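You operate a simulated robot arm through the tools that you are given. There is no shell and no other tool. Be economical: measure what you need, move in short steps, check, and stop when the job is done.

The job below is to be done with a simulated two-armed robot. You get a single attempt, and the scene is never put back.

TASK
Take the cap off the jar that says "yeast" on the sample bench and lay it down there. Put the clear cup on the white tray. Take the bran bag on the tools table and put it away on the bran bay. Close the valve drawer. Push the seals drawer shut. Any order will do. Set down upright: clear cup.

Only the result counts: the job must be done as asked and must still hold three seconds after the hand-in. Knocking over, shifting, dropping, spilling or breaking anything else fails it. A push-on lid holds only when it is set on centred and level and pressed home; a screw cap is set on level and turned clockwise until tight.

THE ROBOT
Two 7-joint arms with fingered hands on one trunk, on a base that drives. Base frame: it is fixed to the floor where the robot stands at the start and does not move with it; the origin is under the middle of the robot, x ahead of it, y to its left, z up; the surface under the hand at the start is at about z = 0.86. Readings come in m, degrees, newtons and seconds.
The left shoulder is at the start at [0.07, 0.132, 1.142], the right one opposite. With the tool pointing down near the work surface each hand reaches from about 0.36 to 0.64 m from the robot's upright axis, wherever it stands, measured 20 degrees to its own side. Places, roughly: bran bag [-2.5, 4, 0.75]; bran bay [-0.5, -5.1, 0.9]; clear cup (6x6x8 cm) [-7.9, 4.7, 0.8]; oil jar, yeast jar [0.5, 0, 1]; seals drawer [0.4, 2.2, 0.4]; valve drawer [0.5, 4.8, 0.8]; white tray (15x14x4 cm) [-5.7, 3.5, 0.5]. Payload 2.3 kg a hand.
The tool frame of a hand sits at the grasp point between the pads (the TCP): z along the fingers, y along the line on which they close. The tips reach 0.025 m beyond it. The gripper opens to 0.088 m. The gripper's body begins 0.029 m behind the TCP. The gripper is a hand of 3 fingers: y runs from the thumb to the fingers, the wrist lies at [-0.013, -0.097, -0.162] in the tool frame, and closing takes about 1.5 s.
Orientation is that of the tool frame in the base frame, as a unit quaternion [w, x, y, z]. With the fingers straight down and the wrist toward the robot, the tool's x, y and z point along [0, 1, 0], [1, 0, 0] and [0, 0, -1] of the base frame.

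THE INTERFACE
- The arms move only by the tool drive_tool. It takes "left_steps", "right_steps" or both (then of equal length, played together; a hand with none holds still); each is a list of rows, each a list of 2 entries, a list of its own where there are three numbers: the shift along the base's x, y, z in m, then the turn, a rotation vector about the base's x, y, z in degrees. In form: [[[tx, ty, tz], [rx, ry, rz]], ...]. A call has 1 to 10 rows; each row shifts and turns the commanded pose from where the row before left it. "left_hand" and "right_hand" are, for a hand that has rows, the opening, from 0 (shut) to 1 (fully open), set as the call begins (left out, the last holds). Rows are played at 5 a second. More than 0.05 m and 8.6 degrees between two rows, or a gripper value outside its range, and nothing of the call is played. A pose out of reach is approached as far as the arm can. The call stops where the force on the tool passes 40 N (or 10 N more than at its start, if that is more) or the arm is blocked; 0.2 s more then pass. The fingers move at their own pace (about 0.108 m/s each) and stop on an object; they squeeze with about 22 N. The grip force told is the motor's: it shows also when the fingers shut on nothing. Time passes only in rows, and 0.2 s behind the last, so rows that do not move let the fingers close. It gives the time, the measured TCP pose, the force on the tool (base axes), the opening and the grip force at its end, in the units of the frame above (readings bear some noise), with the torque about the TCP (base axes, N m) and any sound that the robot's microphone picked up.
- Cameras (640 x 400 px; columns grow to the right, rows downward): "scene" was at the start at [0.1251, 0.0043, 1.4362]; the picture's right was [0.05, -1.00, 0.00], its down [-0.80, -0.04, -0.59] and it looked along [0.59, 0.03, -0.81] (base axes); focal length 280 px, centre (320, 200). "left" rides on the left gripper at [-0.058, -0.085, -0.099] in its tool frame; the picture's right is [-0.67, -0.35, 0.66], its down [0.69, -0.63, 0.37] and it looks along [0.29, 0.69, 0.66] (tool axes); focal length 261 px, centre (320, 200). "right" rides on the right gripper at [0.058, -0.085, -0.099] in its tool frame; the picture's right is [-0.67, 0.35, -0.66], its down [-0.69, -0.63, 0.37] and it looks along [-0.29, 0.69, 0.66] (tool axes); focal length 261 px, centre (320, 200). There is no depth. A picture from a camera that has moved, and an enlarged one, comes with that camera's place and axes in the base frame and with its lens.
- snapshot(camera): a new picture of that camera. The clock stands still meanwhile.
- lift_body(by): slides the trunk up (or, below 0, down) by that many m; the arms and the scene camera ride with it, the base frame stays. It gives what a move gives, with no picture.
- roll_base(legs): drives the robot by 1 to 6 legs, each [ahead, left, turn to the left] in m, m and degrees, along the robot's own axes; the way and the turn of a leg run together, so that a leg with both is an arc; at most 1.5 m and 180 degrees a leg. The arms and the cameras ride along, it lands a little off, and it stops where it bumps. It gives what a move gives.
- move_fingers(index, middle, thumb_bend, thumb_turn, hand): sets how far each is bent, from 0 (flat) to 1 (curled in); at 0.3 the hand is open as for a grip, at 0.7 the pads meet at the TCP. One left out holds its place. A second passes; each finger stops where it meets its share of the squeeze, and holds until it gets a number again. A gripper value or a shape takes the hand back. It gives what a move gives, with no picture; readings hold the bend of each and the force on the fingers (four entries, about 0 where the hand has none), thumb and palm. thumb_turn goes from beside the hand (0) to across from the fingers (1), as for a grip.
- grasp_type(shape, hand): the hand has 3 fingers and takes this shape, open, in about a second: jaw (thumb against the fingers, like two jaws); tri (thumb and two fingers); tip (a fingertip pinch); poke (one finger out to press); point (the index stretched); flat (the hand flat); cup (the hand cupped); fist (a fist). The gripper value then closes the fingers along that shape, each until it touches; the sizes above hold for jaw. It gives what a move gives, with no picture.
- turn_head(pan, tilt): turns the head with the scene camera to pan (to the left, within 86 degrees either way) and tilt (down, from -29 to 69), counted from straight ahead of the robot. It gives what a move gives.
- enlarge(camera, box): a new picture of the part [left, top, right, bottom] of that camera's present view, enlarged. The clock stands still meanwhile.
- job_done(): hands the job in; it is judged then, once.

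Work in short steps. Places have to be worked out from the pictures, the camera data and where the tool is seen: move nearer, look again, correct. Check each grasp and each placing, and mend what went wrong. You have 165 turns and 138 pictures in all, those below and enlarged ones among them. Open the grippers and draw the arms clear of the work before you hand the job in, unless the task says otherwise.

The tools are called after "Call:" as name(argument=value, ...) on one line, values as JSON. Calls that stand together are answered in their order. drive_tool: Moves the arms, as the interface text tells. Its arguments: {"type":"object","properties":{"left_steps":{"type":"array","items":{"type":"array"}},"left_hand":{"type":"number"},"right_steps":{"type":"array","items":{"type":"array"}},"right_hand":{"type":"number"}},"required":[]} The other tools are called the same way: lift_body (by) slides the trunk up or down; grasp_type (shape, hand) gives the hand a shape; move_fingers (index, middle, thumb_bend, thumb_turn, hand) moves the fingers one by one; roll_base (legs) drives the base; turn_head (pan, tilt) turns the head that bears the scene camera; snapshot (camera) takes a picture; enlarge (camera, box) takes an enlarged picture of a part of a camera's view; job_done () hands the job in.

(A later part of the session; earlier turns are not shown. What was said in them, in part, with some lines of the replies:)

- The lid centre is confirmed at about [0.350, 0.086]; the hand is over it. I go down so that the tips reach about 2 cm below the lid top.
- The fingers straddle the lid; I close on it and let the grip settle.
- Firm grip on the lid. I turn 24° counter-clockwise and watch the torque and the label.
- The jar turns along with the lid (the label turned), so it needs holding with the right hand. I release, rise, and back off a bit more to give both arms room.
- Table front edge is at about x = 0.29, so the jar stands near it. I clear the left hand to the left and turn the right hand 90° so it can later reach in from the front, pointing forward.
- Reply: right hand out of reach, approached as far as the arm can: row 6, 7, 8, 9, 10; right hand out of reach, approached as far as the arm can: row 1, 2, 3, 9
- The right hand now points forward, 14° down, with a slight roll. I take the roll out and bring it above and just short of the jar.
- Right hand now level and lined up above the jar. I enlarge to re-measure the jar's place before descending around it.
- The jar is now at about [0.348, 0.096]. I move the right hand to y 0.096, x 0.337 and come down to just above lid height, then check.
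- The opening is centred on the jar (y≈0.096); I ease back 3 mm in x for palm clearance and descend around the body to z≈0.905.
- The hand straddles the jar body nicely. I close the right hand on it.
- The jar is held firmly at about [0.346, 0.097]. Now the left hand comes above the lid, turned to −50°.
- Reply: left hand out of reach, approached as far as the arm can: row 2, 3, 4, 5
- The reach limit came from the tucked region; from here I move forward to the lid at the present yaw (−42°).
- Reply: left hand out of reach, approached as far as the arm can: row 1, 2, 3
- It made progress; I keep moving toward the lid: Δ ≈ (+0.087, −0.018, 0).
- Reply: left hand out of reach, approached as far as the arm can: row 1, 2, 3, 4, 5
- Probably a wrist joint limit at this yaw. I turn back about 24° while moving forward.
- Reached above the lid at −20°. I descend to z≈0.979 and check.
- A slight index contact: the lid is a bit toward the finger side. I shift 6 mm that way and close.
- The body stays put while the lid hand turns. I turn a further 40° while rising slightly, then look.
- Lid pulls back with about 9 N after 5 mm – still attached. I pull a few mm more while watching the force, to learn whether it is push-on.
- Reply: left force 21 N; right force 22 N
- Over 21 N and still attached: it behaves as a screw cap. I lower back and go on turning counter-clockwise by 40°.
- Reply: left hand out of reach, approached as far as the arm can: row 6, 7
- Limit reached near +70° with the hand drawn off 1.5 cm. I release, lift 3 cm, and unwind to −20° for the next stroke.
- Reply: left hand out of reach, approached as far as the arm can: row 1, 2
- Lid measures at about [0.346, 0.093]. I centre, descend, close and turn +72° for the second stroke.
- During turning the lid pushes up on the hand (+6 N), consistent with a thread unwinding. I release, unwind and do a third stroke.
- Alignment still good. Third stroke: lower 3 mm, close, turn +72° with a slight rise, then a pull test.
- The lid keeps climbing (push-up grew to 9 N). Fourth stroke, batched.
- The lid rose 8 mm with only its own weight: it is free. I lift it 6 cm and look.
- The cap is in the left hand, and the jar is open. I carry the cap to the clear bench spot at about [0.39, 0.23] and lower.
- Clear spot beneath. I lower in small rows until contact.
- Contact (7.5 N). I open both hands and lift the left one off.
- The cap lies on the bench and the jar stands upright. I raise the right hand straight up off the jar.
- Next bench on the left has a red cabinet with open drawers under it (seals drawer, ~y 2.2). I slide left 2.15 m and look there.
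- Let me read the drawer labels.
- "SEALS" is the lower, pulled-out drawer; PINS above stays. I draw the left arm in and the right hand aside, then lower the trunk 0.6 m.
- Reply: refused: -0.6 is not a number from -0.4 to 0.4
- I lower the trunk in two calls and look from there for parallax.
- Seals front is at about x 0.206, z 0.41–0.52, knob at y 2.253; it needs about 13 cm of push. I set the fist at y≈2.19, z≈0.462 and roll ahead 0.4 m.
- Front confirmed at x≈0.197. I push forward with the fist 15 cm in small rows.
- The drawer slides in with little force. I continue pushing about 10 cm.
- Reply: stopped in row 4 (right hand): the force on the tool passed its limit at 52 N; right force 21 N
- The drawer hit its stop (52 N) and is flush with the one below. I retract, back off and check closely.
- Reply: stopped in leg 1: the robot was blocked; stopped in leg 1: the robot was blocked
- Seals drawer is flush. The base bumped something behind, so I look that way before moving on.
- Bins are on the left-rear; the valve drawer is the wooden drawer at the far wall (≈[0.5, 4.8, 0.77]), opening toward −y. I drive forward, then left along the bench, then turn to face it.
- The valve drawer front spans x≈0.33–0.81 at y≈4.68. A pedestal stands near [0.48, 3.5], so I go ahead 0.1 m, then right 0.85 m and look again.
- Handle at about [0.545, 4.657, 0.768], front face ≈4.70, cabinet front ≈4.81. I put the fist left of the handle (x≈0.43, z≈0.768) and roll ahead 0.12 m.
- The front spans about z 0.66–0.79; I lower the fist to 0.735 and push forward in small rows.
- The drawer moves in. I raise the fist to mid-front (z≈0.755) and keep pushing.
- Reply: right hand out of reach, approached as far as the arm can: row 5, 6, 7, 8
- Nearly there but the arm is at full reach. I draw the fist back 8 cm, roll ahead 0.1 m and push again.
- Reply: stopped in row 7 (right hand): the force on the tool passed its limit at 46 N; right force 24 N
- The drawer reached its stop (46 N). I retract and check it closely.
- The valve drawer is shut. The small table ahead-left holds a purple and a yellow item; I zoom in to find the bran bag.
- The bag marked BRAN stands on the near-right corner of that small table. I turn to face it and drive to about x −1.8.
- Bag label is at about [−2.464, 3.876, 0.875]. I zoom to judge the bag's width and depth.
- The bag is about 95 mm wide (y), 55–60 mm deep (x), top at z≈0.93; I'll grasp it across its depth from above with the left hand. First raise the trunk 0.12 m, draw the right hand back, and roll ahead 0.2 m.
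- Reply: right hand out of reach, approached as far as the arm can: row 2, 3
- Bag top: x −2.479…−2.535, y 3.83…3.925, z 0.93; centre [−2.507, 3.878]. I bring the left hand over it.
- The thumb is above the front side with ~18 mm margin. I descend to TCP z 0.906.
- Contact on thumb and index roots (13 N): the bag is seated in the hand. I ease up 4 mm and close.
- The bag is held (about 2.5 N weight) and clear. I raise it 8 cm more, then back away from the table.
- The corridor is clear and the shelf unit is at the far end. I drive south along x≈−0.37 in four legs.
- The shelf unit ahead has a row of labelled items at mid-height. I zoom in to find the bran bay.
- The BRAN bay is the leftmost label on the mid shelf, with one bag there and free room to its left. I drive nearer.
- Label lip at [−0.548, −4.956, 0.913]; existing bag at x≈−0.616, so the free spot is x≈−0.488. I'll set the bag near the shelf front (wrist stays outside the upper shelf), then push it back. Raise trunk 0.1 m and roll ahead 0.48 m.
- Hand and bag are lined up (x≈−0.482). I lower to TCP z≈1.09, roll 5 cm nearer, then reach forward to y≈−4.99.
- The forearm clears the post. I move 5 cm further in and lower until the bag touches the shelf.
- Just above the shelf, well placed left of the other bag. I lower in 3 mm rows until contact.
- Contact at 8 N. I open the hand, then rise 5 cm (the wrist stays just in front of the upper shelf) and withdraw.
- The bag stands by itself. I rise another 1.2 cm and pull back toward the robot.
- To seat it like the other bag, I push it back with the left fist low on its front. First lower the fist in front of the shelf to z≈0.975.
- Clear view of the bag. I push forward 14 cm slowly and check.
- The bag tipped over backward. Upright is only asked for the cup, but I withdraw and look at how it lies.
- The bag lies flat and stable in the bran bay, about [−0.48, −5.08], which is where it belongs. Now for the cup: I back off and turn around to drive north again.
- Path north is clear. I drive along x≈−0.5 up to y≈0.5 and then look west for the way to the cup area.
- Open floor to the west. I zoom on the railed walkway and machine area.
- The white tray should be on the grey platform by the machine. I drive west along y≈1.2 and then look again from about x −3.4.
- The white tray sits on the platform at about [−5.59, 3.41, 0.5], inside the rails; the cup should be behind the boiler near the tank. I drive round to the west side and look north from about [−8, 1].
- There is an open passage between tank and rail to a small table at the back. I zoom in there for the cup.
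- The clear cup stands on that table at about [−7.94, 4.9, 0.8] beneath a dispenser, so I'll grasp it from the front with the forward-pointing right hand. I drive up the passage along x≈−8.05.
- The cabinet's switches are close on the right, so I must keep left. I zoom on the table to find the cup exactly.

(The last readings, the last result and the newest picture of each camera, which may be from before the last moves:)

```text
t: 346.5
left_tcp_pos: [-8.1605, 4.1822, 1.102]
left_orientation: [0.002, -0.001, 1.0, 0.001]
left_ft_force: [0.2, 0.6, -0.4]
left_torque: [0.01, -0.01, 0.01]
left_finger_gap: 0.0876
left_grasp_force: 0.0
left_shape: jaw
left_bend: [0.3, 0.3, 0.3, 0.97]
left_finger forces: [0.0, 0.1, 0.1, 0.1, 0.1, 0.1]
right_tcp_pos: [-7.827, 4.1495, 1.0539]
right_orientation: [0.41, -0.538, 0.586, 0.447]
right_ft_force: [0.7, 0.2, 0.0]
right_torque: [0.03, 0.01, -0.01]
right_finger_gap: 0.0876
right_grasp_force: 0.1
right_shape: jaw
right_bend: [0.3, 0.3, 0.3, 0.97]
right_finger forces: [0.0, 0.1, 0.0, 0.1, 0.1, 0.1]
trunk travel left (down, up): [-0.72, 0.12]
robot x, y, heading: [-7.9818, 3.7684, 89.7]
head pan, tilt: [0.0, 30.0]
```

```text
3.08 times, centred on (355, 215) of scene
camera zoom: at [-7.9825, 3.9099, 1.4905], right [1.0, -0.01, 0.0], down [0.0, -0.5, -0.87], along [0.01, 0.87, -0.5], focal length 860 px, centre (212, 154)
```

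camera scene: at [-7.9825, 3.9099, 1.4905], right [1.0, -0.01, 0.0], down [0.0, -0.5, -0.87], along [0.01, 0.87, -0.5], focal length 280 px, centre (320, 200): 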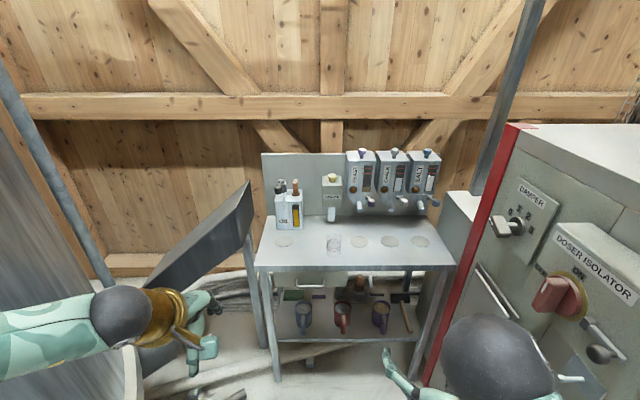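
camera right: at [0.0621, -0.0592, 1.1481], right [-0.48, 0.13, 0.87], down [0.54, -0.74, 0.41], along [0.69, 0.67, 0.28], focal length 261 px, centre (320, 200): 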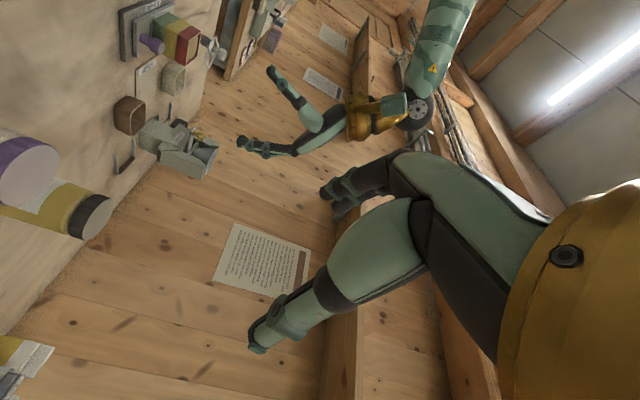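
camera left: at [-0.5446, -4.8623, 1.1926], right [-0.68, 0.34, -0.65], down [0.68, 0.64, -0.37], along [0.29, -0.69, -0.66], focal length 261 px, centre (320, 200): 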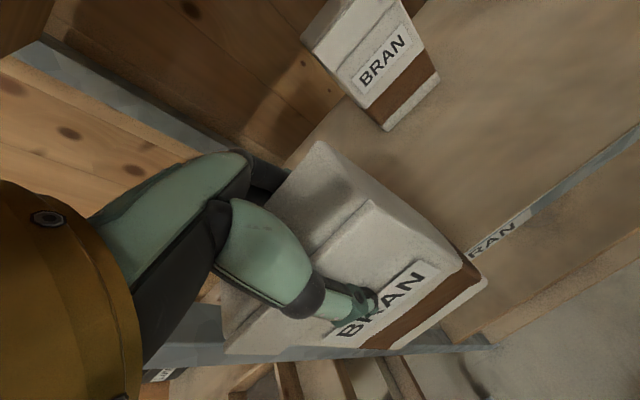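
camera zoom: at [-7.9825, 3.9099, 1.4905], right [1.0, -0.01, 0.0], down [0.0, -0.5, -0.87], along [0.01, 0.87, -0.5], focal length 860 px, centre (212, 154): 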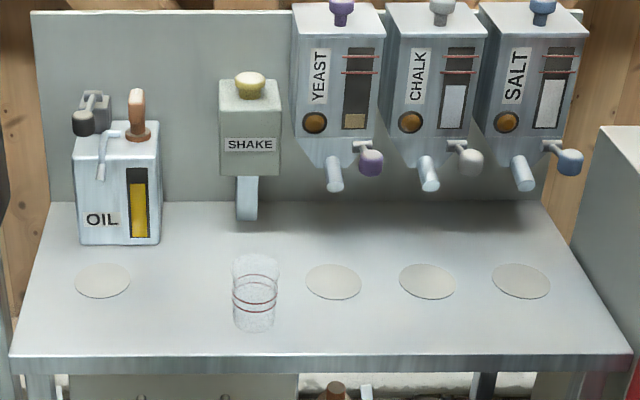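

The clear cup (red lines) stands at about [−7.93, 4.69], base z≈0.80, free in front. I bring the right hand to x −7.93, z 0.87 and take out its small roll, then roll ahead 0.3 m.

Call:
drive_tool(right_steps=[[[-0.021, 0, -0.03], [0, -4.8, 0]], [[-0.021, 0, -0.03], [0, 0, 0]], [[-0.021, 0, -0.03], [0, 0, 0]], [[-0.021, 0, -0.03], [0, 0, 0]], [[-0.02, 0, -0.03], [0, 0, 0]], [[0, 0, -0.033], [0, 0, 0]], [[0, 0, 0], [0, 0, 0]]])

Call:
roll_base(legs=[[0.28, 0.02, 0.3]])

Call:
snapshot(camera="scene")

```text
t: 348.1
left_tcp_pos: [-8.161, 4.1821, 1.1015]
left_orientation: [0.002, -0.002, 1.0, 0.001]
left_ft_force: [-0.6, 0.1, 0.3]
left_torque: [-0.02, -0.03, 0.01]
left_finger_gap: 0.0875
left_grasp_force: 0.1
left_shape: jaw
left_bend: [0.3, 0.3, 0.3, 0.97]
left_finger forces: [0.0, 0.1, 0.0, 0.1, 0.0, 0.0]
right_tcp_pos: [-7.9306, 4.1478, 0.8729]
right_orientation: [0.435, -0.556, 0.568, 0.424]
right_ft_force: [-0.7, -0.4, 0.5]
right_torque: [-0.01, -0.02, 0.0]
right_finger_gap: 0.0877
right_grasp_force: 0.0
right_shape: jaw
right_bend: [0.3, 0.3, 0.3, 0.97]
right_finger forces: [0.1, 0.0, 0.0, 0.1, 0.0, 0.1]
trunk travel left (down, up): [-0.72, 0.12]
robot x, y, heading: [-7.9825, 3.7684, 89.7]
head pan, tilt: [0.0, 30.0]
```

```text
t: 350.0
left_tcp_pos: [-8.1804, 4.4617, 1.1024]
left_orientation: [0.001, -0.002, 1.0, 0.002]
left_ft_force: [-0.1, -0.8, 0.5]
left_torque: [0.01, 0.01, 0.0]
left_finger_gap: 0.0878
left_grasp_force: 0.1
left_shape: jaw
left_bend: [0.3, 0.3, 0.3, 0.97]
left_finger forces: [0.0, 0.1, 0.0, 0.0, 0.1, 0.1]
right_tcp_pos: [-7.9506, 4.4295, 0.8731]
right_orientation: [0.435, -0.556, 0.567, 0.424]
right_ft_force: [0.3, 1.0, 0.4]
right_torque: [-0.02, -0.02, 0.01]
right_finger_gap: 0.0877
right_grasp_force: 0.0
right_shape: jaw
right_bend: [0.3, 0.3, 0.3, 0.97]
right_finger forces: [0.0, 0.0, 0.1, 0.1, 0.1, 0.1]
trunk travel left (down, up): [-0.72, 0.12]
robot x, y, heading: [-8.0046, 4.0488, 89.5]
head pan, tilt: [0.0, 30.0]
```

```text
33 pictures are left
camera scene: at [-8.0011, 4.1889, 1.4907], right [1.0, 0.0, 0.0], down [0.0, -0.5, -0.87], along [0.0, 0.87, -0.5], focal length 280 px, centre (320, 200)
```

scene: 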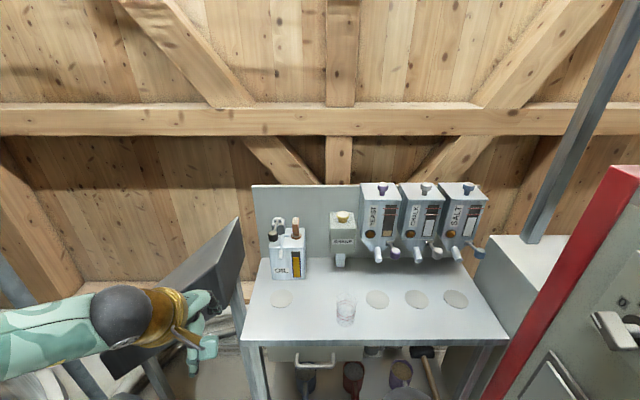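

I tilt the head down to see hand and cup together.

Call:
turn_head(pan=0, tilt=50)

Call:
enlarge(camera="scene", box=[240, 120, 480, 320])

Call:
snapshot(camera="right")

```text
t: 350.9
left_tcp_pos: [-8.1804, 4.4632, 1.1008]
left_orientation: [0.002, -0.002, 1.0, 0.001]
left_ft_force: [1.0, 1.0, 0.3]
left_torque: [-0.01, -0.02, -0.01]
left_finger_gap: 0.0876
left_grasp_force: 0.0
left_shape: jaw
left_bend: [0.3, 0.3, 0.3, 0.97]
left_finger forces: [0.0, 0.0, 0.0, 0.0, 0.0, 0.0]
right_tcp_pos: [-7.9503, 4.43, 0.8724]
right_orientation: [0.434, -0.556, 0.568, 0.424]
right_ft_force: [-0.2, -0.3, -0.7]
right_torque: [0.02, 0.01, 0.03]
right_finger_gap: 0.0877
right_grasp_force: 0.0
right_shape: jaw
right_bend: [0.3, 0.3, 0.3, 0.97]
right_finger forces: [0.1, 0.0, 0.0, 0.1, 0.0, 0.1]
trunk travel left (down, up): [-0.72, 0.12]
robot x, y, heading: [-8.0046, 4.0463, 89.8]
head pan, tilt: [0.0, 50.0]
```

```text
2.00 times, centred on (360, 220) of scene
camera zoom: at [-8.0013, 4.178, 1.4609], right [1.0, 0.0, 0.0], down [0.0, -0.77, -0.64], along [0.0, 0.64, -0.77], focal length 559 px, centre (240, 160)
```

zoom: 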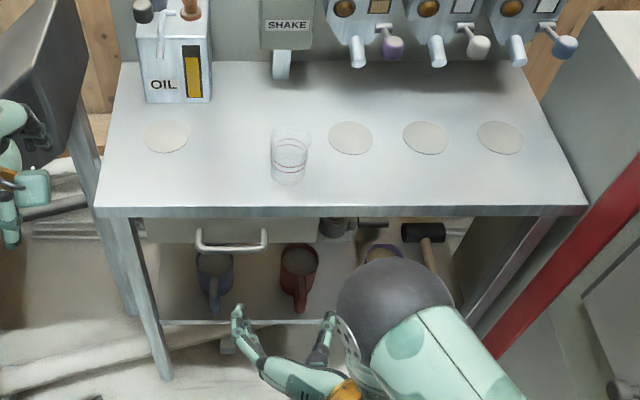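

```text
31 pictures are left
camera right: at [-7.8674, 4.3165, 0.8432], right [-0.36, -0.45, 0.82], down [0.64, 0.52, 0.57], along [-0.68, 0.73, 0.1], focal length 261 px, centre (320, 200)
```

right: 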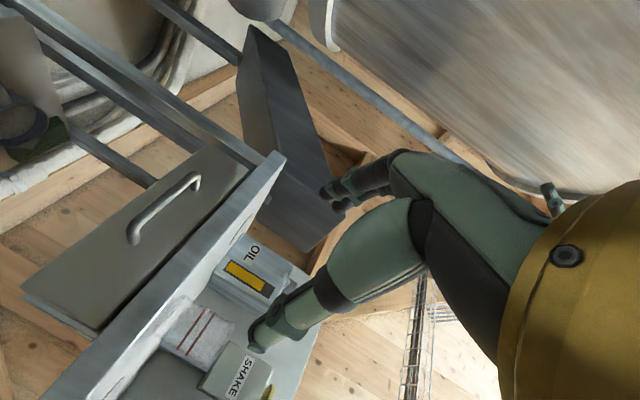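

Cup centre is about [−7.927, 4.685], red lines at z≈0.84. I line up (x −7.927, z 0.852) and roll ahead 0.12 m, then check with the hand camera.

Call:
drive_tool(right_steps=[[[0.012, 0, -0.01], [0, 0, 0]], [[0.011, 0, -0.01], [0, 0, 0]], [[0, 0, 0], [0, 0, 0]]])

Call:
roll_base(legs=[[0.12, 0, 0]])

Call:
enlarge(camera="scene", box=[240, 160, 480, 360])

```text
t: 351.7
left_tcp_pos: [-8.1817, 4.4625, 1.1009]
left_orientation: [0.001, -0.001, 1.0, 0.001]
left_ft_force: [-0.9, -0.3, 0.4]
left_torque: [0.01, 0.0, 0.0]
left_finger_gap: 0.0878
left_grasp_force: 0.1
left_shape: jaw
left_bend: [0.3, 0.3, 0.3, 0.97]
left_finger forces: [0.0, 0.0, 0.1, 0.1, 0.0, 0.0]
right_tcp_pos: [-7.9279, 4.4304, 0.8516]
right_orientation: [0.434, -0.556, 0.568, 0.424]
right_ft_force: [0.4, -0.1, 0.8]
right_torque: [0.0, -0.01, -0.01]
right_finger_gap: 0.0879
right_grasp_force: 0.1
right_shape: jaw
right_bend: [0.3, 0.3, 0.3, 0.97]
right_finger forces: [0.0, 0.0, 0.0, 0.0, 0.0, 0.0]
trunk travel left (down, up): [-0.72, 0.12]
robot x, y, heading: [-8.0024, 4.0516, 89.8]
head pan, tilt: [0.0, 50.0]
```

```text
t: 352.9
left_tcp_pos: [-8.1807, 4.5793, 1.1013]
left_orientation: [0.002, -0.001, 1.0, 0.002]
left_ft_force: [0.8, -0.4, 0.7]
left_torque: [-0.01, -0.01, 0.03]
left_finger_gap: 0.0877
left_grasp_force: 0.1
left_shape: jaw
left_bend: [0.3, 0.3, 0.3, 0.97]
left_finger forces: [0.0, 0.1, 0.0, 0.0, 0.1, 0.0]
right_tcp_pos: [-7.9272, 4.5477, 0.8531]
right_orientation: [0.436, -0.556, 0.567, 0.425]
right_ft_force: [0.3, 0.2, 0.2]
right_torque: [0.0, 0.02, -0.01]
right_finger_gap: 0.0879
right_grasp_force: 0.1
right_shape: jaw
right_bend: [0.3, 0.3, 0.3, 0.97]
right_finger forces: [0.0, 0.0, 0.1, 0.1, 0.0, 0.0]
trunk travel left (down, up): [-0.72, 0.12]
robot x, y, heading: [-8.0028, 4.1686, 89.6]
head pan, tilt: [0.0, 50.0]
```

```text
2.00 times, centred on (360, 260) of scene
camera zoom: at [-8.0008, 4.2933, 1.4612], right [1.0, 0.0, 0.0], down [0.0, -0.76, -0.64], along [0.0, 0.64, -0.76], focal length 559 px, centre (240, 80)
```

zoom: 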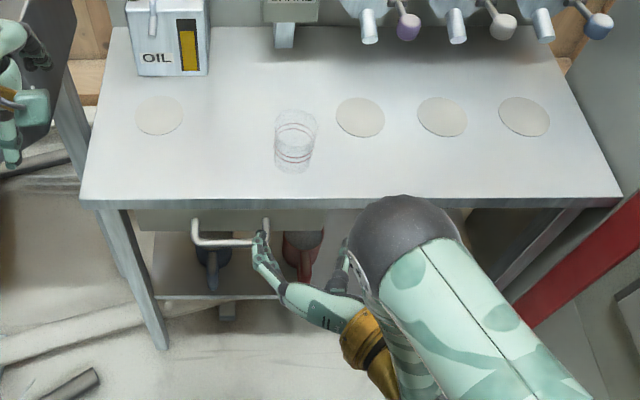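

Hand and cup are in line; the cup is at about [−7.928, 4.708]. I move the open hand forward around it.

Call:
drive_tool(right_steps=[[[0, 0.03, 0], [0, 0, 0]], [[0, 0.03, 0], [0, 0, 0]], [[0, 0.03, 0], [0, 0, 0]], [[0, 0.02, 0], [0, 0, 0]], [[0, 0.02, 0], [0, 0, 0]], [[0, 0.015, 0], [0, 0, 0]], [[0, 0, 0], [0, 0, 0]]])

Call:
enlarge(camera="scene", box=[240, 160, 480, 360])

```text
t: 354.5
left_tcp_pos: [-8.1807, 4.5816, 1.1002]
left_orientation: [0.001, -0.002, 1.0, 0.001]
left_ft_force: [-0.6, -0.3, 0.8]
left_torque: [0.01, -0.01, -0.02]
left_finger_gap: 0.0877
left_grasp_force: 0.0
left_shape: jaw
left_bend: [0.3, 0.3, 0.3, 0.97]
left_finger forces: [0.1, 0.0, 0.0, 0.0, 0.0, 0.0]
right_tcp_pos: [-7.9276, 4.6932, 0.8522]
right_orientation: [0.435, -0.556, 0.568, 0.424]
right_ft_force: [-0.1, 0.7, 0.2]
right_torque: [0.01, 0.02, 0.01]
right_finger_gap: 0.0876
right_grasp_force: 0.2
right_shape: jaw
right_bend: [0.3, 0.3, 0.3, 0.97]
right_finger forces: [0.0, 0.0, 0.0, 0.1, 0.1, 0.0]
trunk travel left (down, up): [-0.72, 0.12]
robot x, y, heading: [-8.0017, 4.1649, 89.6]
head pan, tilt: [0.0, 50.0]
```

```text
2.00 times, centred on (360, 260) of scene
camera zoom: at [-8.0008, 4.296, 1.4609], right [1.0, 0.0, 0.0], down [0.0, -0.77, -0.64], along [0.0, 0.64, -0.77], focal length 559 px, centre (240, 80)
```

zoom: 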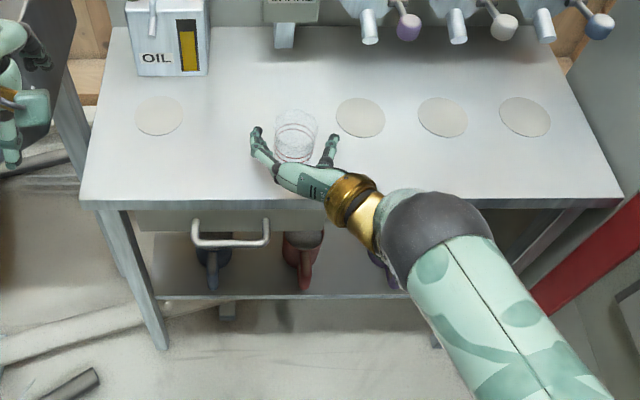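

The cup is centred between fingers and thumb. I close the hand.

Call:
drive_tool(right_steps=[[[0, 0, 0], [0, 0, 0]], [[0, 0, 0], [0, 0, 0]], [[0, 0, 0], [0, 0, 0]], [[0, 0, 0], [0, 0, 0]], [[0, 0, 0], [0, 0, 0]], [[0, 0, 0], [0, 0, 0]], [[0, 0, 0], [0, 0, 0]]], right_hand=0)

Call:
drive_tool(right_steps=[[[0, 0, 0.01], [0, 0, 0]], [[0, 0, 0.02], [0, 0, 0]], [[0, 0, 0.02], [0, 0, 0]], [[0, 0, 0], [0, 0, 0]]])

Call:
enlarge(camera="scene", box=[290, 160, 410, 260])

```text
t: 356.1
left_tcp_pos: [-8.18, 4.5814, 1.1018]
left_orientation: [0.002, -0.001, 1.0, 0.001]
left_ft_force: [-0.1, 0.0, -0.2]
left_torque: [-0.03, 0.03, -0.01]
left_finger_gap: 0.0876
left_grasp_force: 0.0
left_shape: jaw
left_bend: [0.3, 0.3, 0.3, 0.97]
left_finger forces: [0.0, 0.0, 0.0, 0.0, 0.0, 0.0]
right_tcp_pos: [-7.9261, 4.6932, 0.852]
right_orientation: [0.433, -0.556, 0.568, 0.424]
right_ft_force: [0.7, 0.0, -0.4]
right_torque: [0.01, 0.02, -0.04]
right_finger_gap: 0.0467
right_grasp_force: 22.0
right_shape: jaw
right_bend: [0.74, 0.44, 0.68, 1.0]
right_finger forces: [12.8, 7.4, 0.0, 0.1, 19.7, 0.0]
trunk travel left (down, up): [-0.72, 0.12]
robot x, y, heading: [-8.0045, 4.168, 89.8]
head pan, tilt: [0.0, 50.0]
```

```text
t: 357.1
left_tcp_pos: [-8.181, 4.5812, 1.101]
left_orientation: [0.001, -0.002, 1.0, 0.002]
left_ft_force: [-0.6, -0.5, -0.3]
left_torque: [-0.02, 0.03, 0.01]
left_finger_gap: 0.0877
left_grasp_force: 0.1
left_shape: jaw
left_bend: [0.3, 0.3, 0.3, 0.97]
left_finger forces: [0.0, 0.0, 0.0, 0.0, 0.0, 0.1]
right_tcp_pos: [-7.9272, 4.6935, 0.9033]
right_orientation: [0.434, -0.556, 0.568, 0.425]
right_ft_force: [-0.2, -0.3, 0.2]
right_torque: [0.0, -0.02, -0.02]
right_finger_gap: 0.0465
right_grasp_force: 21.9
right_shape: jaw
right_bend: [0.74, 0.44, 0.68, 1.0]
right_finger forces: [12.7, 7.3, 0.0, 0.0, 19.7, 0.0]
trunk travel left (down, up): [-0.72, 0.12]
robot x, y, heading: [-8.001, 4.1712, 89.6]
head pan, tilt: [0.0, 50.0]
```

```text
4.00 times, centred on (350, 210) of scene
camera zoom: at [-8.0006, 4.2965, 1.4609], right [1.0, 0.0, 0.0], down [0.0, -0.77, -0.64], along [0.0, 0.64, -0.77], focal length 1118 px, centre (200, 160)
```

zoom: 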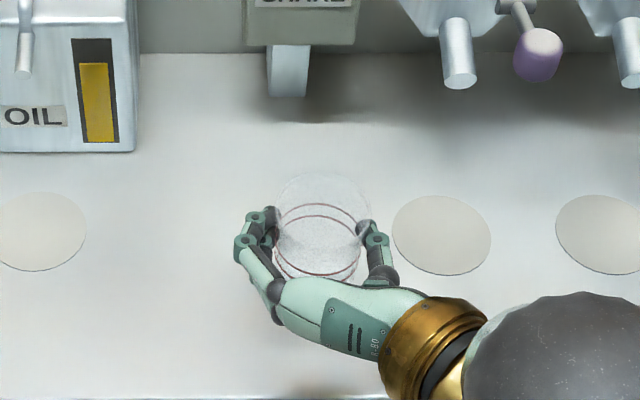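

The cup is held and lifted cleanly. I raise it a little, draw it in, and back out of the niche.

Call:
drive_tool(right_steps=[[[0, 0, 0.03], [0, 0, 0]], [[0, -0.03, 0.02], [0, 0, 0]], [[0, -0.03, 0.02], [0, 0, 0]], [[0, -0.03, 0.02], [0, 0, 0]], [[0, -0.02, 0], [0, 0, 0]]])

Call:
roll_base(legs=[[-0.64, 0, 0.3]])

Call:
turn_head(pan=-75, tilt=30)

Call:
snapshot(camera="scene")

```text
t: 358.3
left_tcp_pos: [-8.1798, 4.5815, 1.1012]
left_orientation: [0.001, -0.001, 1.0, 0.001]
left_ft_force: [0.0, -0.4, 0.4]
left_torque: [0.0, -0.01, 0.01]
left_finger_gap: 0.0879
left_grasp_force: 0.0
left_shape: jaw
left_bend: [0.3, 0.3, 0.3, 0.97]
left_finger forces: [0.0, 0.1, 0.0, 0.0, 0.0, 0.0]
right_tcp_pos: [-7.9275, 4.5847, 0.9912]
right_orientation: [0.435, -0.556, 0.568, 0.424]
right_ft_force: [-0.7, 0.9, 0.4]
right_torque: [0.0, -0.02, 0.01]
right_finger_gap: 0.0466
right_grasp_force: 22.0
right_shape: jaw
right_bend: [0.74, 0.44, 0.68, 1.0]
right_finger forces: [12.8, 7.3, 0.0, 0.0, 19.8, 0.1]
trunk travel left (down, up): [-0.72, 0.12]
robot x, y, heading: [-8.0016, 4.1685, 89.6]
head pan, tilt: [0.0, 50.0]
```

```text
t: 361.9
left_tcp_pos: [-8.1827, 3.943, 1.1011]
left_orientation: [0.001, -0.006, 1.0, 0.001]
left_ft_force: [0.0, -0.9, -0.4]
left_torque: [0.01, 0.03, -0.01]
left_finger_gap: 0.0874
left_grasp_force: 0.0
left_shape: jaw
left_bend: [0.3, 0.3, 0.3, 0.97]
left_finger forces: [0.1, 0.0, 0.0, 0.0, 0.1, 0.0]
right_tcp_pos: [-7.9303, 3.947, 0.9912]
right_orientation: [0.433, -0.558, 0.567, 0.425]
right_ft_force: [0.4, 0.0, -0.1]
right_torque: [-0.05, 0.0, 0.01]
right_finger_gap: 0.0466
right_grasp_force: 22.5
right_shape: jaw
right_bend: [0.74, 0.44, 0.68, 1.0]
right_finger forces: [12.8, 7.3, 0.0, 0.1, 19.5, 0.0]
trunk travel left (down, up): [-0.72, 0.12]
robot x, y, heading: [-8.0032, 3.5314, 90.1]
head pan, tilt: [0.0, 50.0]
```

```text
t: 363.3
left_tcp_pos: [-8.1826, 3.9424, 1.1016]
left_orientation: [0.001, -0.006, 1.0, 0.001]
left_ft_force: [0.8, 0.3, 0.2]
left_torque: [0.01, 0.0, -0.01]
left_finger_gap: 0.0875
left_grasp_force: 0.2
left_shape: jaw
left_bend: [0.3, 0.3, 0.3, 0.97]
left_finger forces: [0.1, 0.0, 0.1, 0.1, 0.0, 0.0]
right_tcp_pos: [-7.9305, 3.9463, 0.9901]
right_orientation: [0.432, -0.558, 0.566, 0.425]
right_ft_force: [0.8, -0.8, -0.7]
right_torque: [0.02, 0.01, 0.04]
right_finger_gap: 0.0464
right_grasp_force: 21.5
right_shape: jaw
right_bend: [0.74, 0.44, 0.68, 1.0]
right_finger forces: [12.8, 7.3, 0.1, 0.1, 19.5, 0.0]
trunk travel left (down, up): [-0.72, 0.12]
robot x, y, heading: [-8.0042, 3.5301, 90.4]
head pan, tilt: [-75.0, 30.0]
```

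```text
27 pictures are left
camera scene: at [-7.9145, 3.605, 1.4904], right [0.26, -0.96, 0.0], down [-0.48, -0.13, -0.87], along [0.84, 0.23, -0.5], focal length 280 px, centre (320, 200)
```

scene: 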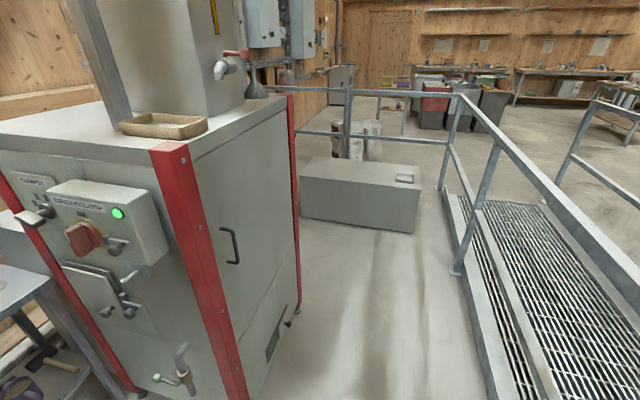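

The tray is at about [−5.645, 3.48], platform top z≈0.45; the aisle between boiler and rail is about 1 m. I turn east and drive along y≈3.43 to x≈−6.5.

Call:
roll_base(legs=[[0, 0, -90.4], [0.3, -0.1, 0], [1.15, 0, 0]])

Call:
turn_head(pan=0, tilt=40)

Call:
snapshot(camera="scene")

```text
t: 374.7
left_tcp_pos: [-6.1435, 3.6113, 1.1019]
left_orientation: [0.002, 0.702, 0.712, -0.001]
left_ft_force: [-0.4, 0.5, -0.5]
left_torque: [0.0, 0.0, -0.01]
left_finger_gap: 0.0878
left_grasp_force: 0.0
left_shape: jaw
left_bend: [0.3, 0.3, 0.3, 0.97]
left_finger forces: [0.0, 0.0, 0.0, 0.0, 0.1, 0.0]
right_tcp_pos: [-6.1376, 3.3588, 0.9925]
right_orientation: [0.607, 0.005, 0.794, -0.005]
right_ft_force: [0.5, -0.4, -0.5]
right_torque: [0.01, -0.02, 0.0]
right_finger_gap: 0.0463
right_grasp_force: 22.3
right_shape: jaw
right_bend: [0.74, 0.44, 0.68, 1.0]
right_finger forces: [12.8, 7.3, 0.0, 0.1, 19.5, 0.0]
trunk travel left (down, up): [-0.72, 0.12]
robot x, y, heading: [-6.5555, 3.4298, 0.5]
head pan, tilt: [-75.0, 30.0]
```

```text
t: 376.2
left_tcp_pos: [-6.143, 3.6119, 1.1018]
left_orientation: [0.002, 0.702, 0.712, -0.001]
left_ft_force: [-0.4, 0.1, -0.3]
left_torque: [0.03, 0.02, 0.0]
left_finger_gap: 0.0875
left_grasp_force: 0.1
left_shape: jaw
left_bend: [0.3, 0.3, 0.3, 0.97]
left_finger forces: [0.0, 0.1, 0.0, 0.1, 0.1, 0.0]
right_tcp_pos: [-6.1379, 3.3577, 0.9917]
right_orientation: [0.607, 0.004, 0.795, -0.004]
right_ft_force: [-0.4, -0.6, 0.1]
right_torque: [-0.04, 0.01, 0.03]
right_finger_gap: 0.0463
right_grasp_force: 21.9
right_shape: jaw
right_bend: [0.74, 0.44, 0.68, 1.0]
right_finger forces: [12.8, 7.3, 0.0, 0.0, 19.6, 0.0]
trunk travel left (down, up): [-0.72, 0.12]
robot x, y, heading: [-6.5526, 3.4297, 0.1]
head pan, tilt: [0.0, 40.0]
```

```text
26 pictures are left
camera scene: at [-6.4178, 3.4321, 1.4751], right [0.0, -1.0, 0.0], down [-0.64, 0.0, -0.77], along [0.77, 0.0, -0.64], focal length 280 px, centre (320, 200)
```

scene: 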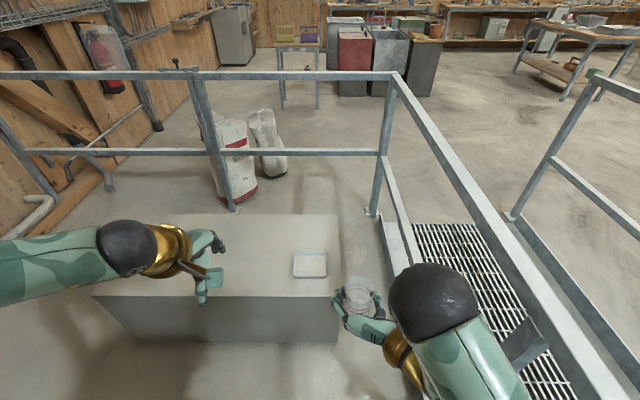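

Tray centre [−5.643, 3.477]. I roll ahead 0.3 m and 0.1 m left, then lower the trunk 0.38 m (cup stays above the rim).

Call:
roll_base(legs=[[0.3, 0.1, 0]])

Call:
lift_body(by=-0.36)

Call:
turn_head(pan=0, tilt=50)

Call:
snapshot(camera="scene")

```text
t: 378.3
left_tcp_pos: [-5.8442, 3.7133, 1.101]
left_orientation: [0.002, 0.702, 0.713, 0.0]
left_ft_force: [0.0, -0.3, -0.6]
left_torque: [-0.01, 0.02, 0.0]
left_finger_gap: 0.0877
left_grasp_force: 0.1
left_shape: jaw
left_bend: [0.3, 0.3, 0.3, 0.97]
left_finger forces: [0.0, 0.0, 0.1, 0.0, 0.0, 0.1]
right_tcp_pos: [-5.8399, 3.461, 0.9936]
right_orientation: [0.608, 0.004, 0.794, -0.005]
right_ft_force: [-0.1, -0.6, -0.3]
right_torque: [0.02, 0.02, -0.01]
right_finger_gap: 0.0462
right_grasp_force: 22.9
right_shape: jaw
right_bend: [0.74, 0.44, 0.68, 1.0]
right_finger forces: [12.8, 7.3, 0.0, 0.0, 19.6, 0.0]
trunk travel left (down, up): [-0.72, 0.12]
robot x, y, heading: [-6.2556, 3.5326, 0.1]
head pan, tilt: [0.0, 40.0]
```

```text
t: 381.8
left_tcp_pos: [-5.8429, 3.7143, 0.7406]
left_orientation: [0.001, 0.703, 0.711, -0.001]
left_ft_force: [-0.2, -0.1, 0.2]
left_torque: [-0.03, 0.0, -0.01]
left_finger_gap: 0.0878
left_grasp_force: 0.0
left_shape: jaw
left_bend: [0.3, 0.3, 0.3, 0.97]
left_finger forces: [0.0, 0.1, 0.0, 0.0, 0.0, 0.0]
right_tcp_pos: [-5.8381, 3.4606, 0.6327]
right_orientation: [0.607, 0.004, 0.794, -0.004]
right_ft_force: [-0.9, 0.0, -0.6]
right_torque: [-0.01, 0.0, -0.02]
right_finger_gap: 0.0465
right_grasp_force: 22.0
right_shape: jaw
right_bend: [0.74, 0.44, 0.68, 1.0]
right_finger forces: [12.8, 7.3, 0.0, 0.0, 19.7, 0.0]
trunk travel left (down, up): [-0.36, 0.48]
robot x, y, heading: [-6.2531, 3.5326, 0.3]
head pan, tilt: [0.0, 40.0]
```

```text
t: 382.5
left_tcp_pos: [-5.8435, 3.7146, 0.7418]
left_orientation: [0.001, 0.702, 0.712, 0.0]
left_ft_force: [-0.8, 0.5, -0.7]
left_torque: [-0.01, 0.02, 0.03]
left_finger_gap: 0.0875
left_grasp_force: 0.2
left_shape: jaw
left_bend: [0.3, 0.3, 0.3, 0.97]
left_finger forces: [0.0, 0.1, 0.1, 0.1, 0.1, 0.0]
right_tcp_pos: [-5.8388, 3.4607, 0.6312]
right_orientation: [0.606, 0.005, 0.795, -0.004]
right_ft_force: [-0.7, -0.5, -0.5]
right_torque: [0.01, 0.0, 0.01]
right_finger_gap: 0.0463
right_grasp_force: 21.3
right_shape: jaw
right_bend: [0.74, 0.44, 0.68, 1.0]
right_finger forces: [12.8, 7.3, 0.1, 0.0, 19.6, 0.1]
trunk travel left (down, up): [-0.36, 0.48]
robot x, y, heading: [-6.2544, 3.5343, 0.2]
head pan, tilt: [0.0, 50.0]
```

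```text
25 pictures are left
camera scene: at [-6.1264, 3.534, 1.101], right [0.01, -1.0, 0.0], down [-0.77, 0.0, -0.64], along [0.64, 0.0, -0.77], focal length 280 px, centre (320, 200)
```

scene: 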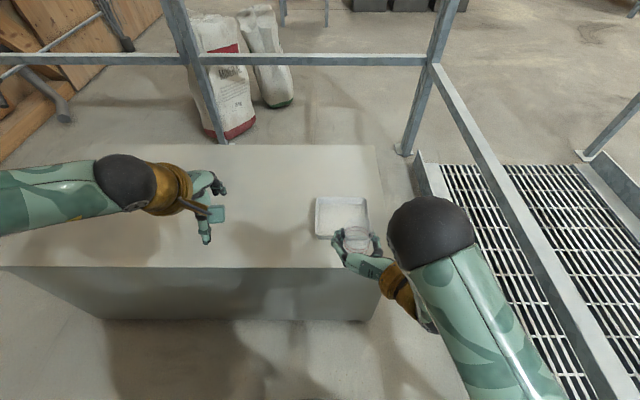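

Tray centre refined to [−5.652, 3.475]. I carry the cup forward over it at constant height.

Call:
drive_tool(right_steps=[[[0.03, 0.003, 0], [0, 0, 0]], [[0.03, 0.003, 0], [0, 0, 0]], [[0.03, 0.003, 0], [0, 0, 0]], [[0.03, 0.003, 0], [0, 0, 0]], [[0.03, 0.0025, 0], [0, 0, 0]], [[0.023, 0, 0], [0, 0, 0]], [[0, 0, -0.03], [0, 0, 0]], [[0, 0, 0], [0, 0, 0]]])

Call:
enlarge(camera="scene", box=[270, 140, 450, 290])

```text
t: 384.3
left_tcp_pos: [-5.8435, 3.7139, 0.7417]
left_orientation: [0.002, 0.702, 0.712, -0.001]
left_ft_force: [0.3, 0.2, 0.1]
left_torque: [0.01, 0.0, 0.0]
left_finger_gap: 0.0877
left_grasp_force: 0.1
left_shape: jaw
left_bend: [0.3, 0.3, 0.3, 0.97]
left_finger forces: [0.0, 0.1, 0.0, 0.1, 0.1, 0.0]
right_tcp_pos: [-5.6642, 3.4761, 0.6014]
right_orientation: [0.607, 0.003, 0.795, -0.005]
right_ft_force: [-0.4, 0.3, -0.6]
right_torque: [-0.02, 0.01, 0.01]
right_finger_gap: 0.0462
right_grasp_force: 22.0
right_shape: jaw
right_bend: [0.74, 0.44, 0.68, 1.0]
right_finger forces: [12.8, 7.5, 0.1, 0.0, 19.7, 0.0]
trunk travel left (down, up): [-0.36, 0.48]
robot x, y, heading: [-6.254, 3.5298, 0.5]
head pan, tilt: [0.0, 50.0]
```

```text
2.67 times, centred on (360, 215) of scene
camera zoom: at [-6.1265, 3.5341, 1.1009], right [0.01, -1.0, 0.0], down [-0.77, 0.0, -0.64], along [0.64, 0.0, -0.77], focal length 746 px, centre (213, 160)
```

zoom: 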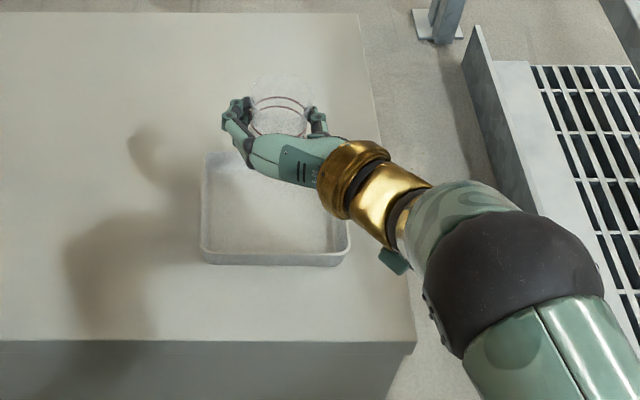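

The cup is over the tray, about 1.5 cm beyond centre; I shift back 12 mm and lower, slowly at the end.

Call:
drive_tool(right_steps=[[[-0.012, -0.003, 0], [0, 0, 0]], [[0, 0, -0.02], [0, 0, 0]], [[0, 0, -0.02], [0, 0, 0]], [[0, 0, -0.01], [0, 0, 0]], [[0, 0, -0.006], [0, 0, 0]], [[0, 0, -0.006], [0, 0, 0]], [[0, 0, 0], [0, 0, 0]]])

Call:
enlarge(camera="scene", box=[270, 140, 450, 290])

```text
t: 385.9
left_tcp_pos: [-5.8436, 3.7151, 0.7413]
left_orientation: [0.001, 0.702, 0.713, -0.001]
left_ft_force: [-0.1, -0.4, 0.0]
left_torque: [-0.02, 0.0, -0.02]
left_finger_gap: 0.0874
left_grasp_force: 0.0
left_shape: jaw
left_bend: [0.3, 0.3, 0.3, 0.97]
left_finger forces: [0.0, 0.0, 0.0, 0.0, 0.1, 0.1]
right_tcp_pos: [-5.6772, 3.4727, 0.5396]
right_orientation: [0.606, 0.004, 0.795, -0.004]
right_ft_force: [0.6, -0.1, -1.0]
right_torque: [0.0, 0.02, 0.02]
right_finger_gap: 0.0461
right_grasp_force: 22.4
right_shape: jaw
right_bend: [0.74, 0.44, 0.68, 1.0]
right_finger forces: [12.8, 7.5, 0.0, 0.0, 19.6, 0.1]
trunk travel left (down, up): [-0.36, 0.48]
robot x, y, heading: [-6.2512, 3.5329, 0.3]
head pan, tilt: [0.0, 50.0]
```

```text
2.67 times, centred on (360, 215) of scene
camera zoom: at [-6.1264, 3.534, 1.1009], right [0.01, -1.0, 0.0], down [-0.77, 0.0, -0.64], along [0.64, 0.0, -0.77], focal length 746 px, centre (213, 160)
```

zoom: 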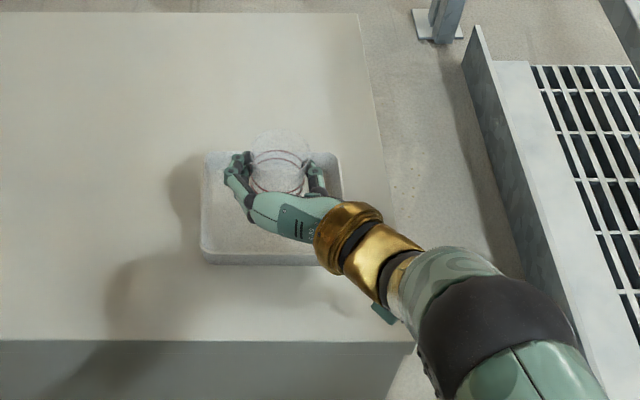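

The cup is within the tray outline. I continue down in 3–4 mm rows until contact.

Call:
drive_tool(right_steps=[[[0, 0, -0.004], [0, 0, 0]], [[0, 0, -0.004], [0, 0, 0]], [[0, 0, -0.003], [0, 0, 0]], [[0, 0, -0.003], [0, 0, 0]], [[0, 0, 0], [0, 0, 0]]])

```text
t: 387.1
left_tcp_pos: [-5.8437, 3.715, 0.7407]
left_orientation: [0.002, 0.703, 0.712, -0.001]
left_ft_force: [-0.3, -1.0, -0.1]
left_torque: [0.01, 0.01, 0.02]
left_finger_gap: 0.0877
left_grasp_force: 0.1
left_shape: jaw
left_bend: [0.3, 0.3, 0.3, 0.97]
left_finger forces: [0.0, 0.0, 0.0, 0.1, 0.1, 0.0]
right_tcp_pos: [-5.6768, 3.4728, 0.5253]
right_orientation: [0.607, 0.004, 0.795, -0.005]
right_ft_force: [-0.1, 0.3, -0.8]
right_torque: [-0.01, -0.01, 0.01]
right_finger_gap: 0.0462
right_grasp_force: 21.6
right_shape: jaw
right_bend: [0.74, 0.44, 0.68, 1.0]
right_finger forces: [12.9, 7.4, 0.1, 0.1, 19.6, 0.1]
trunk travel left (down, up): [-0.36, 0.48]
robot x, y, heading: [-6.2552, 3.5331, 0.5]
head pan, tilt: [0.0, 50.0]
```

No contact yet; continue down in small rows.

Call:
drive_tool(right_steps=[[[0, 0, -0.003], [0, 0, 0]], [[0, 0, -0.003], [0, 0, 0]], [[0, 0, -0.003], [0, 0, 0]], [[0, 0, 0], [0, 0, 0]]])

Call:
enlarge(camera="scene", box=[300, 165, 400, 245])

```text
t: 388.1
left_tcp_pos: [-5.8431, 3.7139, 0.7425]
left_orientation: [0.002, 0.702, 0.712, 0.0]
left_ft_force: [0.0, -0.5, 0.6]
left_torque: [-0.01, 0.0, 0.03]
left_finger_gap: 0.088
left_grasp_force: 0.1
left_shape: jaw
left_bend: [0.3, 0.3, 0.3, 0.97]
left_finger forces: [0.0, 0.0, 0.1, 0.0, 0.0, 0.0]
right_tcp_pos: [-5.677, 3.4727, 0.517]
right_orientation: [0.607, 0.005, 0.795, -0.005]
right_ft_force: [-0.5, -0.5, -0.3]
right_torque: [-0.02, 0.0, -0.01]
right_finger_gap: 0.0462
right_grasp_force: 22.4
right_shape: jaw
right_bend: [0.74, 0.44, 0.68, 1.0]
right_finger forces: [12.7, 7.5, 0.0, 0.0, 19.6, 0.1]
trunk travel left (down, up): [-0.36, 0.48]
robot x, y, heading: [-6.2564, 3.5321, 0.3]
head pan, tilt: [0.0, 50.0]
```

```text
5.00 times, centred on (350, 205) of scene
camera zoom: at [-6.1264, 3.534, 1.1009], right [0.01, -1.0, 0.0], down [-0.77, 0.0, -0.64], along [0.64, 0.0, -0.77], focal length 1398 px, centre (170, 175)
```

zoom: 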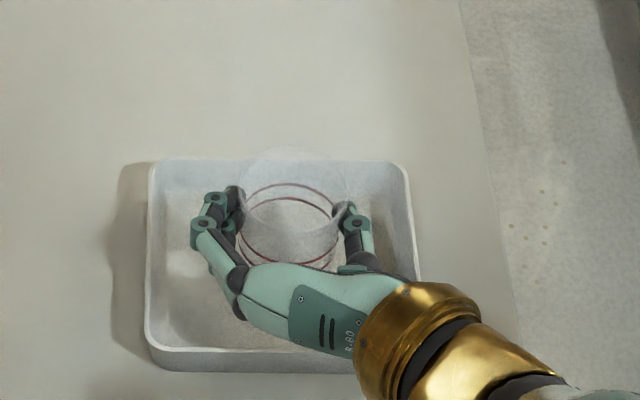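

Still free; wrist ring is ~2 cm above the rim. I continue in 2–3 mm rows.

Call:
drive_tool(right_steps=[[[0, 0, -0.003], [0, 0, 0]], [[0, 0, -0.003], [0, 0, 0]], [[0, 0, 0], [0, 0, 0]]])

```text
t: 388.9
left_tcp_pos: [-5.8444, 3.7137, 0.741]
left_orientation: [0.001, 0.702, 0.712, -0.001]
left_ft_force: [0.5, -1.1, 0.4]
left_torque: [-0.01, 0.0, 0.01]
left_finger_gap: 0.0876
left_grasp_force: 0.1
left_shape: jaw
left_bend: [0.3, 0.3, 0.3, 0.97]
left_finger forces: [0.1, 0.1, 0.0, 0.0, 0.0, 0.0]
right_tcp_pos: [-5.6767, 3.473, 0.5115]
right_orientation: [0.607, 0.004, 0.795, -0.005]
right_ft_force: [-0.3, -0.2, -1.3]
right_torque: [0.0, -0.01, 0.01]
right_finger_gap: 0.0462
right_grasp_force: 21.9
right_shape: jaw
right_bend: [0.74, 0.44, 0.68, 1.0]
right_finger forces: [12.8, 7.3, 0.0, 0.0, 19.6, 0.0]
trunk travel left (down, up): [-0.36, 0.48]
robot x, y, heading: [-6.2549, 3.5317, 0.3]
head pan, tilt: [0.0, 50.0]
```

Call:
drive_tool(right_steps=[[[0, 0, -0.003], [0, 0, 0]], [[0, 0, -0.003], [0, 0, 0]], [[0, 0, 0], [0, 0, 0]]])

Call:
snapshot(camera="left")

```text
t: 389.7
left_tcp_pos: [-5.8453, 3.7143, 0.7413]
left_orientation: [0.003, 0.702, 0.712, 0.0]
left_ft_force: [-0.7, -0.1, 0.9]
left_torque: [0.03, 0.03, 0.02]
left_finger_gap: 0.0878
left_grasp_force: 0.0
left_shape: jaw
left_bend: [0.3, 0.3, 0.3, 0.97]
left_finger forces: [0.0, 0.1, 0.0, 0.1, 0.0, 0.0]
right_tcp_pos: [-5.6771, 3.4723, 0.5059]
right_orientation: [0.608, 0.005, 0.794, -0.005]
right_ft_force: [0.2, 0.6, 6.0]
right_torque: [0.09, -0.08, -0.01]
right_finger_gap: 0.0466
right_grasp_force: 22.2
right_shape: jaw
right_bend: [0.74, 0.44, 0.68, 1.0]
right_finger forces: [13.0, 7.7, 0.0, 0.0, 20.1, 0.0]
trunk travel left (down, up): [-0.36, 0.48]
robot x, y, heading: [-6.2534, 3.5323, 0.4]
head pan, tilt: [0.0, 50.0]
```

```text
21 pictures are left
camera left: at [-5.9279, 3.6556, 0.8422], right [-0.34, -0.68, -0.65], down [-0.64, 0.68, -0.37], along [0.69, 0.29, -0.66], focal length 261 px, centre (320, 200)
```

left: 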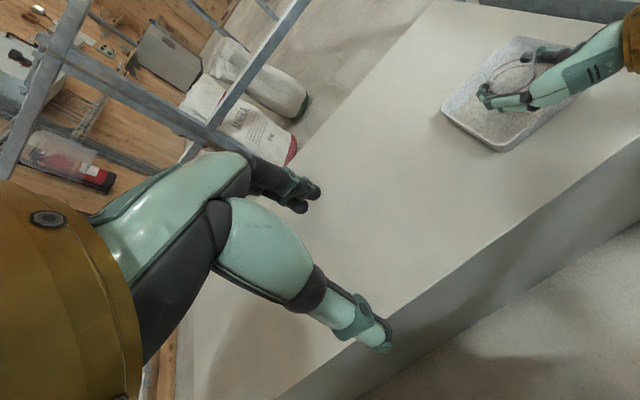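

Contact 6 N, and the torque shows it acts at the cup's base. I open the hand and check before withdrawing.

Call:
drive_tool(right_steps=[[[0, 0, 0.002], [0, 0, 0]], [[0, 0, 0], [0, 0, 0]], [[0, 0, 0], [0, 0, 0]], [[0, 0, 0], [0, 0, 0]], [[0, 0, 0], [0, 0, 0]]], right_hand=1)

Call:
enlarge(camera="scene", box=[300, 165, 400, 245])

Call:
enlarge(camera="left", box=[430, 20, 610, 160])

```text
t: 390.9
left_tcp_pos: [-5.8434, 3.713, 0.7403]
left_orientation: [0.002, 0.702, 0.712, -0.001]
left_ft_force: [0.8, -0.5, 0.3]
left_torque: [0.02, -0.01, 0.02]
left_finger_gap: 0.0876
left_grasp_force: 0.1
left_shape: jaw
left_bend: [0.3, 0.3, 0.3, 0.97]
left_finger forces: [0.0, 0.0, 0.0, 0.1, 0.0, 0.0]
right_tcp_pos: [-5.6761, 3.4722, 0.5073]
right_orientation: [0.607, 0.005, 0.795, -0.004]
right_ft_force: [-0.2, 0.6, -0.4]
right_torque: [0.01, -0.05, 0.01]
right_finger_gap: 0.0879
right_grasp_force: 0.1
right_shape: jaw
right_bend: [0.3, 0.3, 0.3, 0.98]
right_finger forces: [0.1, 0.0, 0.0, 0.0, 0.1, 0.0]
trunk travel left (down, up): [-0.36, 0.48]
robot x, y, heading: [-6.2556, 3.5337, 0.5]
head pan, tilt: [0.0, 50.0]
```

```text
5.00 times, centred on (350, 205) of scene
camera zoom: at [-6.1264, 3.534, 1.1009], right [0.01, -1.0, 0.0], down [-0.77, 0.0, -0.64], along [0.64, 0.0, -0.77], focal length 1398 px, centre (170, 175)
```

zoom: 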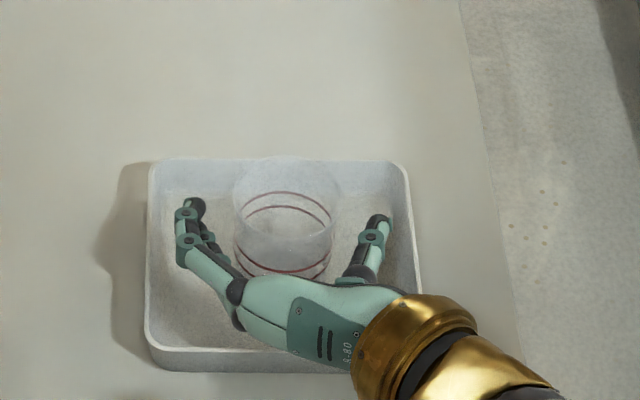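

```text
2.86 times, centred on (520, 90) of left
camera zoom: at [-5.9269, 3.6555, 0.8416], right [-0.34, -0.68, -0.65], down [-0.64, 0.68, -0.37], along [0.69, 0.29, -0.66], focal length 745 px, centre (-251, 514)
```

zoom: 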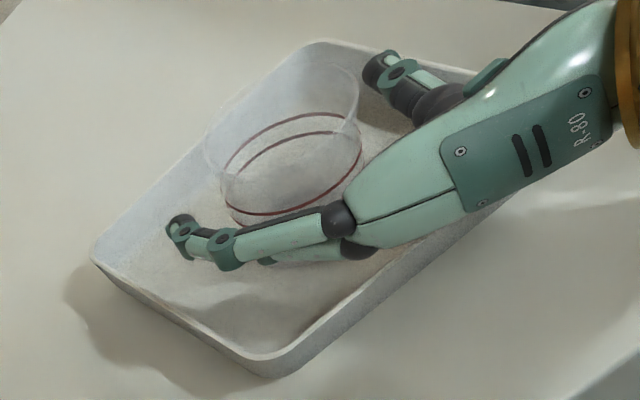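

The cup stands upright in the tray, free of the fingers. I withdraw back and up along the hand's axis.

Call:
drive_tool(right_steps=[[[-0.015, 0, 0.006], [0, 0, 0]], [[-0.02, 0, 0.01], [0, 0, 0]], [[-0.02, 0, 0.01], [0, 0, 0]], [[-0.03, 0, 0.015], [0, 0, 0]], [[-0.03, 0, 0.02], [0, 0, 0]], [[-0.03, 0, 0.03], [0, 0, 0]], [[-0.03, 0, 0.03], [0, 0, 0]], [[0, 0, 0], [0, 0, 0]]])

Call:
roll_base(legs=[[-0.25, 0, 0]])

Call:
enlarge(camera="scene", box=[240, 100, 440, 240])

```text
t: 392.7
left_tcp_pos: [-5.8425, 3.7144, 0.7412]
left_orientation: [0.001, 0.703, 0.712, 0.0]
left_ft_force: [-0.3, 0.6, 0.1]
left_torque: [0.01, 0.01, -0.02]
left_finger_gap: 0.0876
left_grasp_force: 0.1
left_shape: jaw
left_bend: [0.3, 0.3, 0.3, 0.97]
left_finger forces: [0.0, 0.0, 0.0, 0.0, 0.1, 0.0]
right_tcp_pos: [-5.8511, 3.4729, 0.6273]
right_orientation: [0.607, 0.004, 0.794, -0.004]
right_ft_force: [-0.1, -1.2, 0.1]
right_torque: [0.0, -0.04, -0.01]
right_finger_gap: 0.0876
right_grasp_force: 0.1
right_shape: jaw
right_bend: [0.3, 0.3, 0.3, 0.98]
right_finger forces: [0.0, 0.1, 0.0, 0.0, 0.1, 0.0]
trunk travel left (down, up): [-0.36, 0.48]
robot x, y, heading: [-6.2532, 3.531, 0.5]
head pan, tilt: [0.0, 50.0]
```

```text
t: 394.6
left_tcp_pos: [-6.0931, 3.7108, 0.7414]
left_orientation: [0.003, 0.702, 0.712, -0.001]
left_ft_force: [-0.3, 1.0, 0.1]
left_torque: [0.03, -0.01, -0.01]
left_finger_gap: 0.0878
left_grasp_force: 0.1
left_shape: jaw
left_bend: [0.3, 0.3, 0.3, 0.97]
left_finger forces: [0.1, 0.0, 0.0, 0.0, 0.0, 0.0]
right_tcp_pos: [-6.1022, 3.4698, 0.6295]
right_orientation: [0.607, 0.005, 0.795, -0.005]
right_ft_force: [0.5, 0.6, -0.8]
right_torque: [0.03, 0.0, 0.03]
right_finger_gap: 0.0875
right_grasp_force: 0.1
right_shape: jaw
right_bend: [0.3, 0.3, 0.3, 0.98]
right_finger forces: [0.0, 0.0, 0.0, 0.0, 0.1, 0.1]
trunk travel left (down, up): [-0.36, 0.48]
robot x, y, heading: [-6.5032, 3.5279, 0.3]
head pan, tilt: [0.0, 50.0]
```

```text
2.86 times, centred on (340, 170) of scene
camera zoom: at [-6.3771, 3.5325, 1.101], right [0.0, -1.0, 0.0], down [-0.77, 0.0, -0.64], along [0.64, 0.0, -0.77], focal length 799 px, centre (263, 286)
```

zoom: 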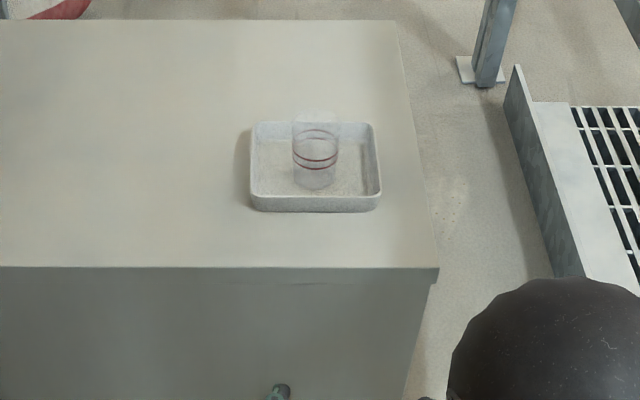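

The cup stands upright and alone on the white tray, the arms are clear and the grippers open. All five parts are done, so I hand the job in.

Call:
job_done()

```text
The job is handed in.
```

I handed the job in with all five parts done; one thing to know is that the bran bag lies on its back in the bran bay.

- **Yeast jar:** the cap is unscrewed and lies on the sample bench. The jar stands upright about 1 cm from where it started.
- **Clear cup:** it stands upright in the white tray, with the hand clear of it.
- **Bran bag:** it tipped over when I pushed it further back on the shelf. I left it that way because upright was asked only for the cup.
- **Valve drawer:** pushed to its stop and flush.
- **Seals drawer:** pushed to its stop and flush with the drawer below. The pins drawer above it was not touched.

While backing away from the seals drawer, the base bumped something behind it, most likely the bins. I saw nothing out of place in later pictures, but I did not check it closely.
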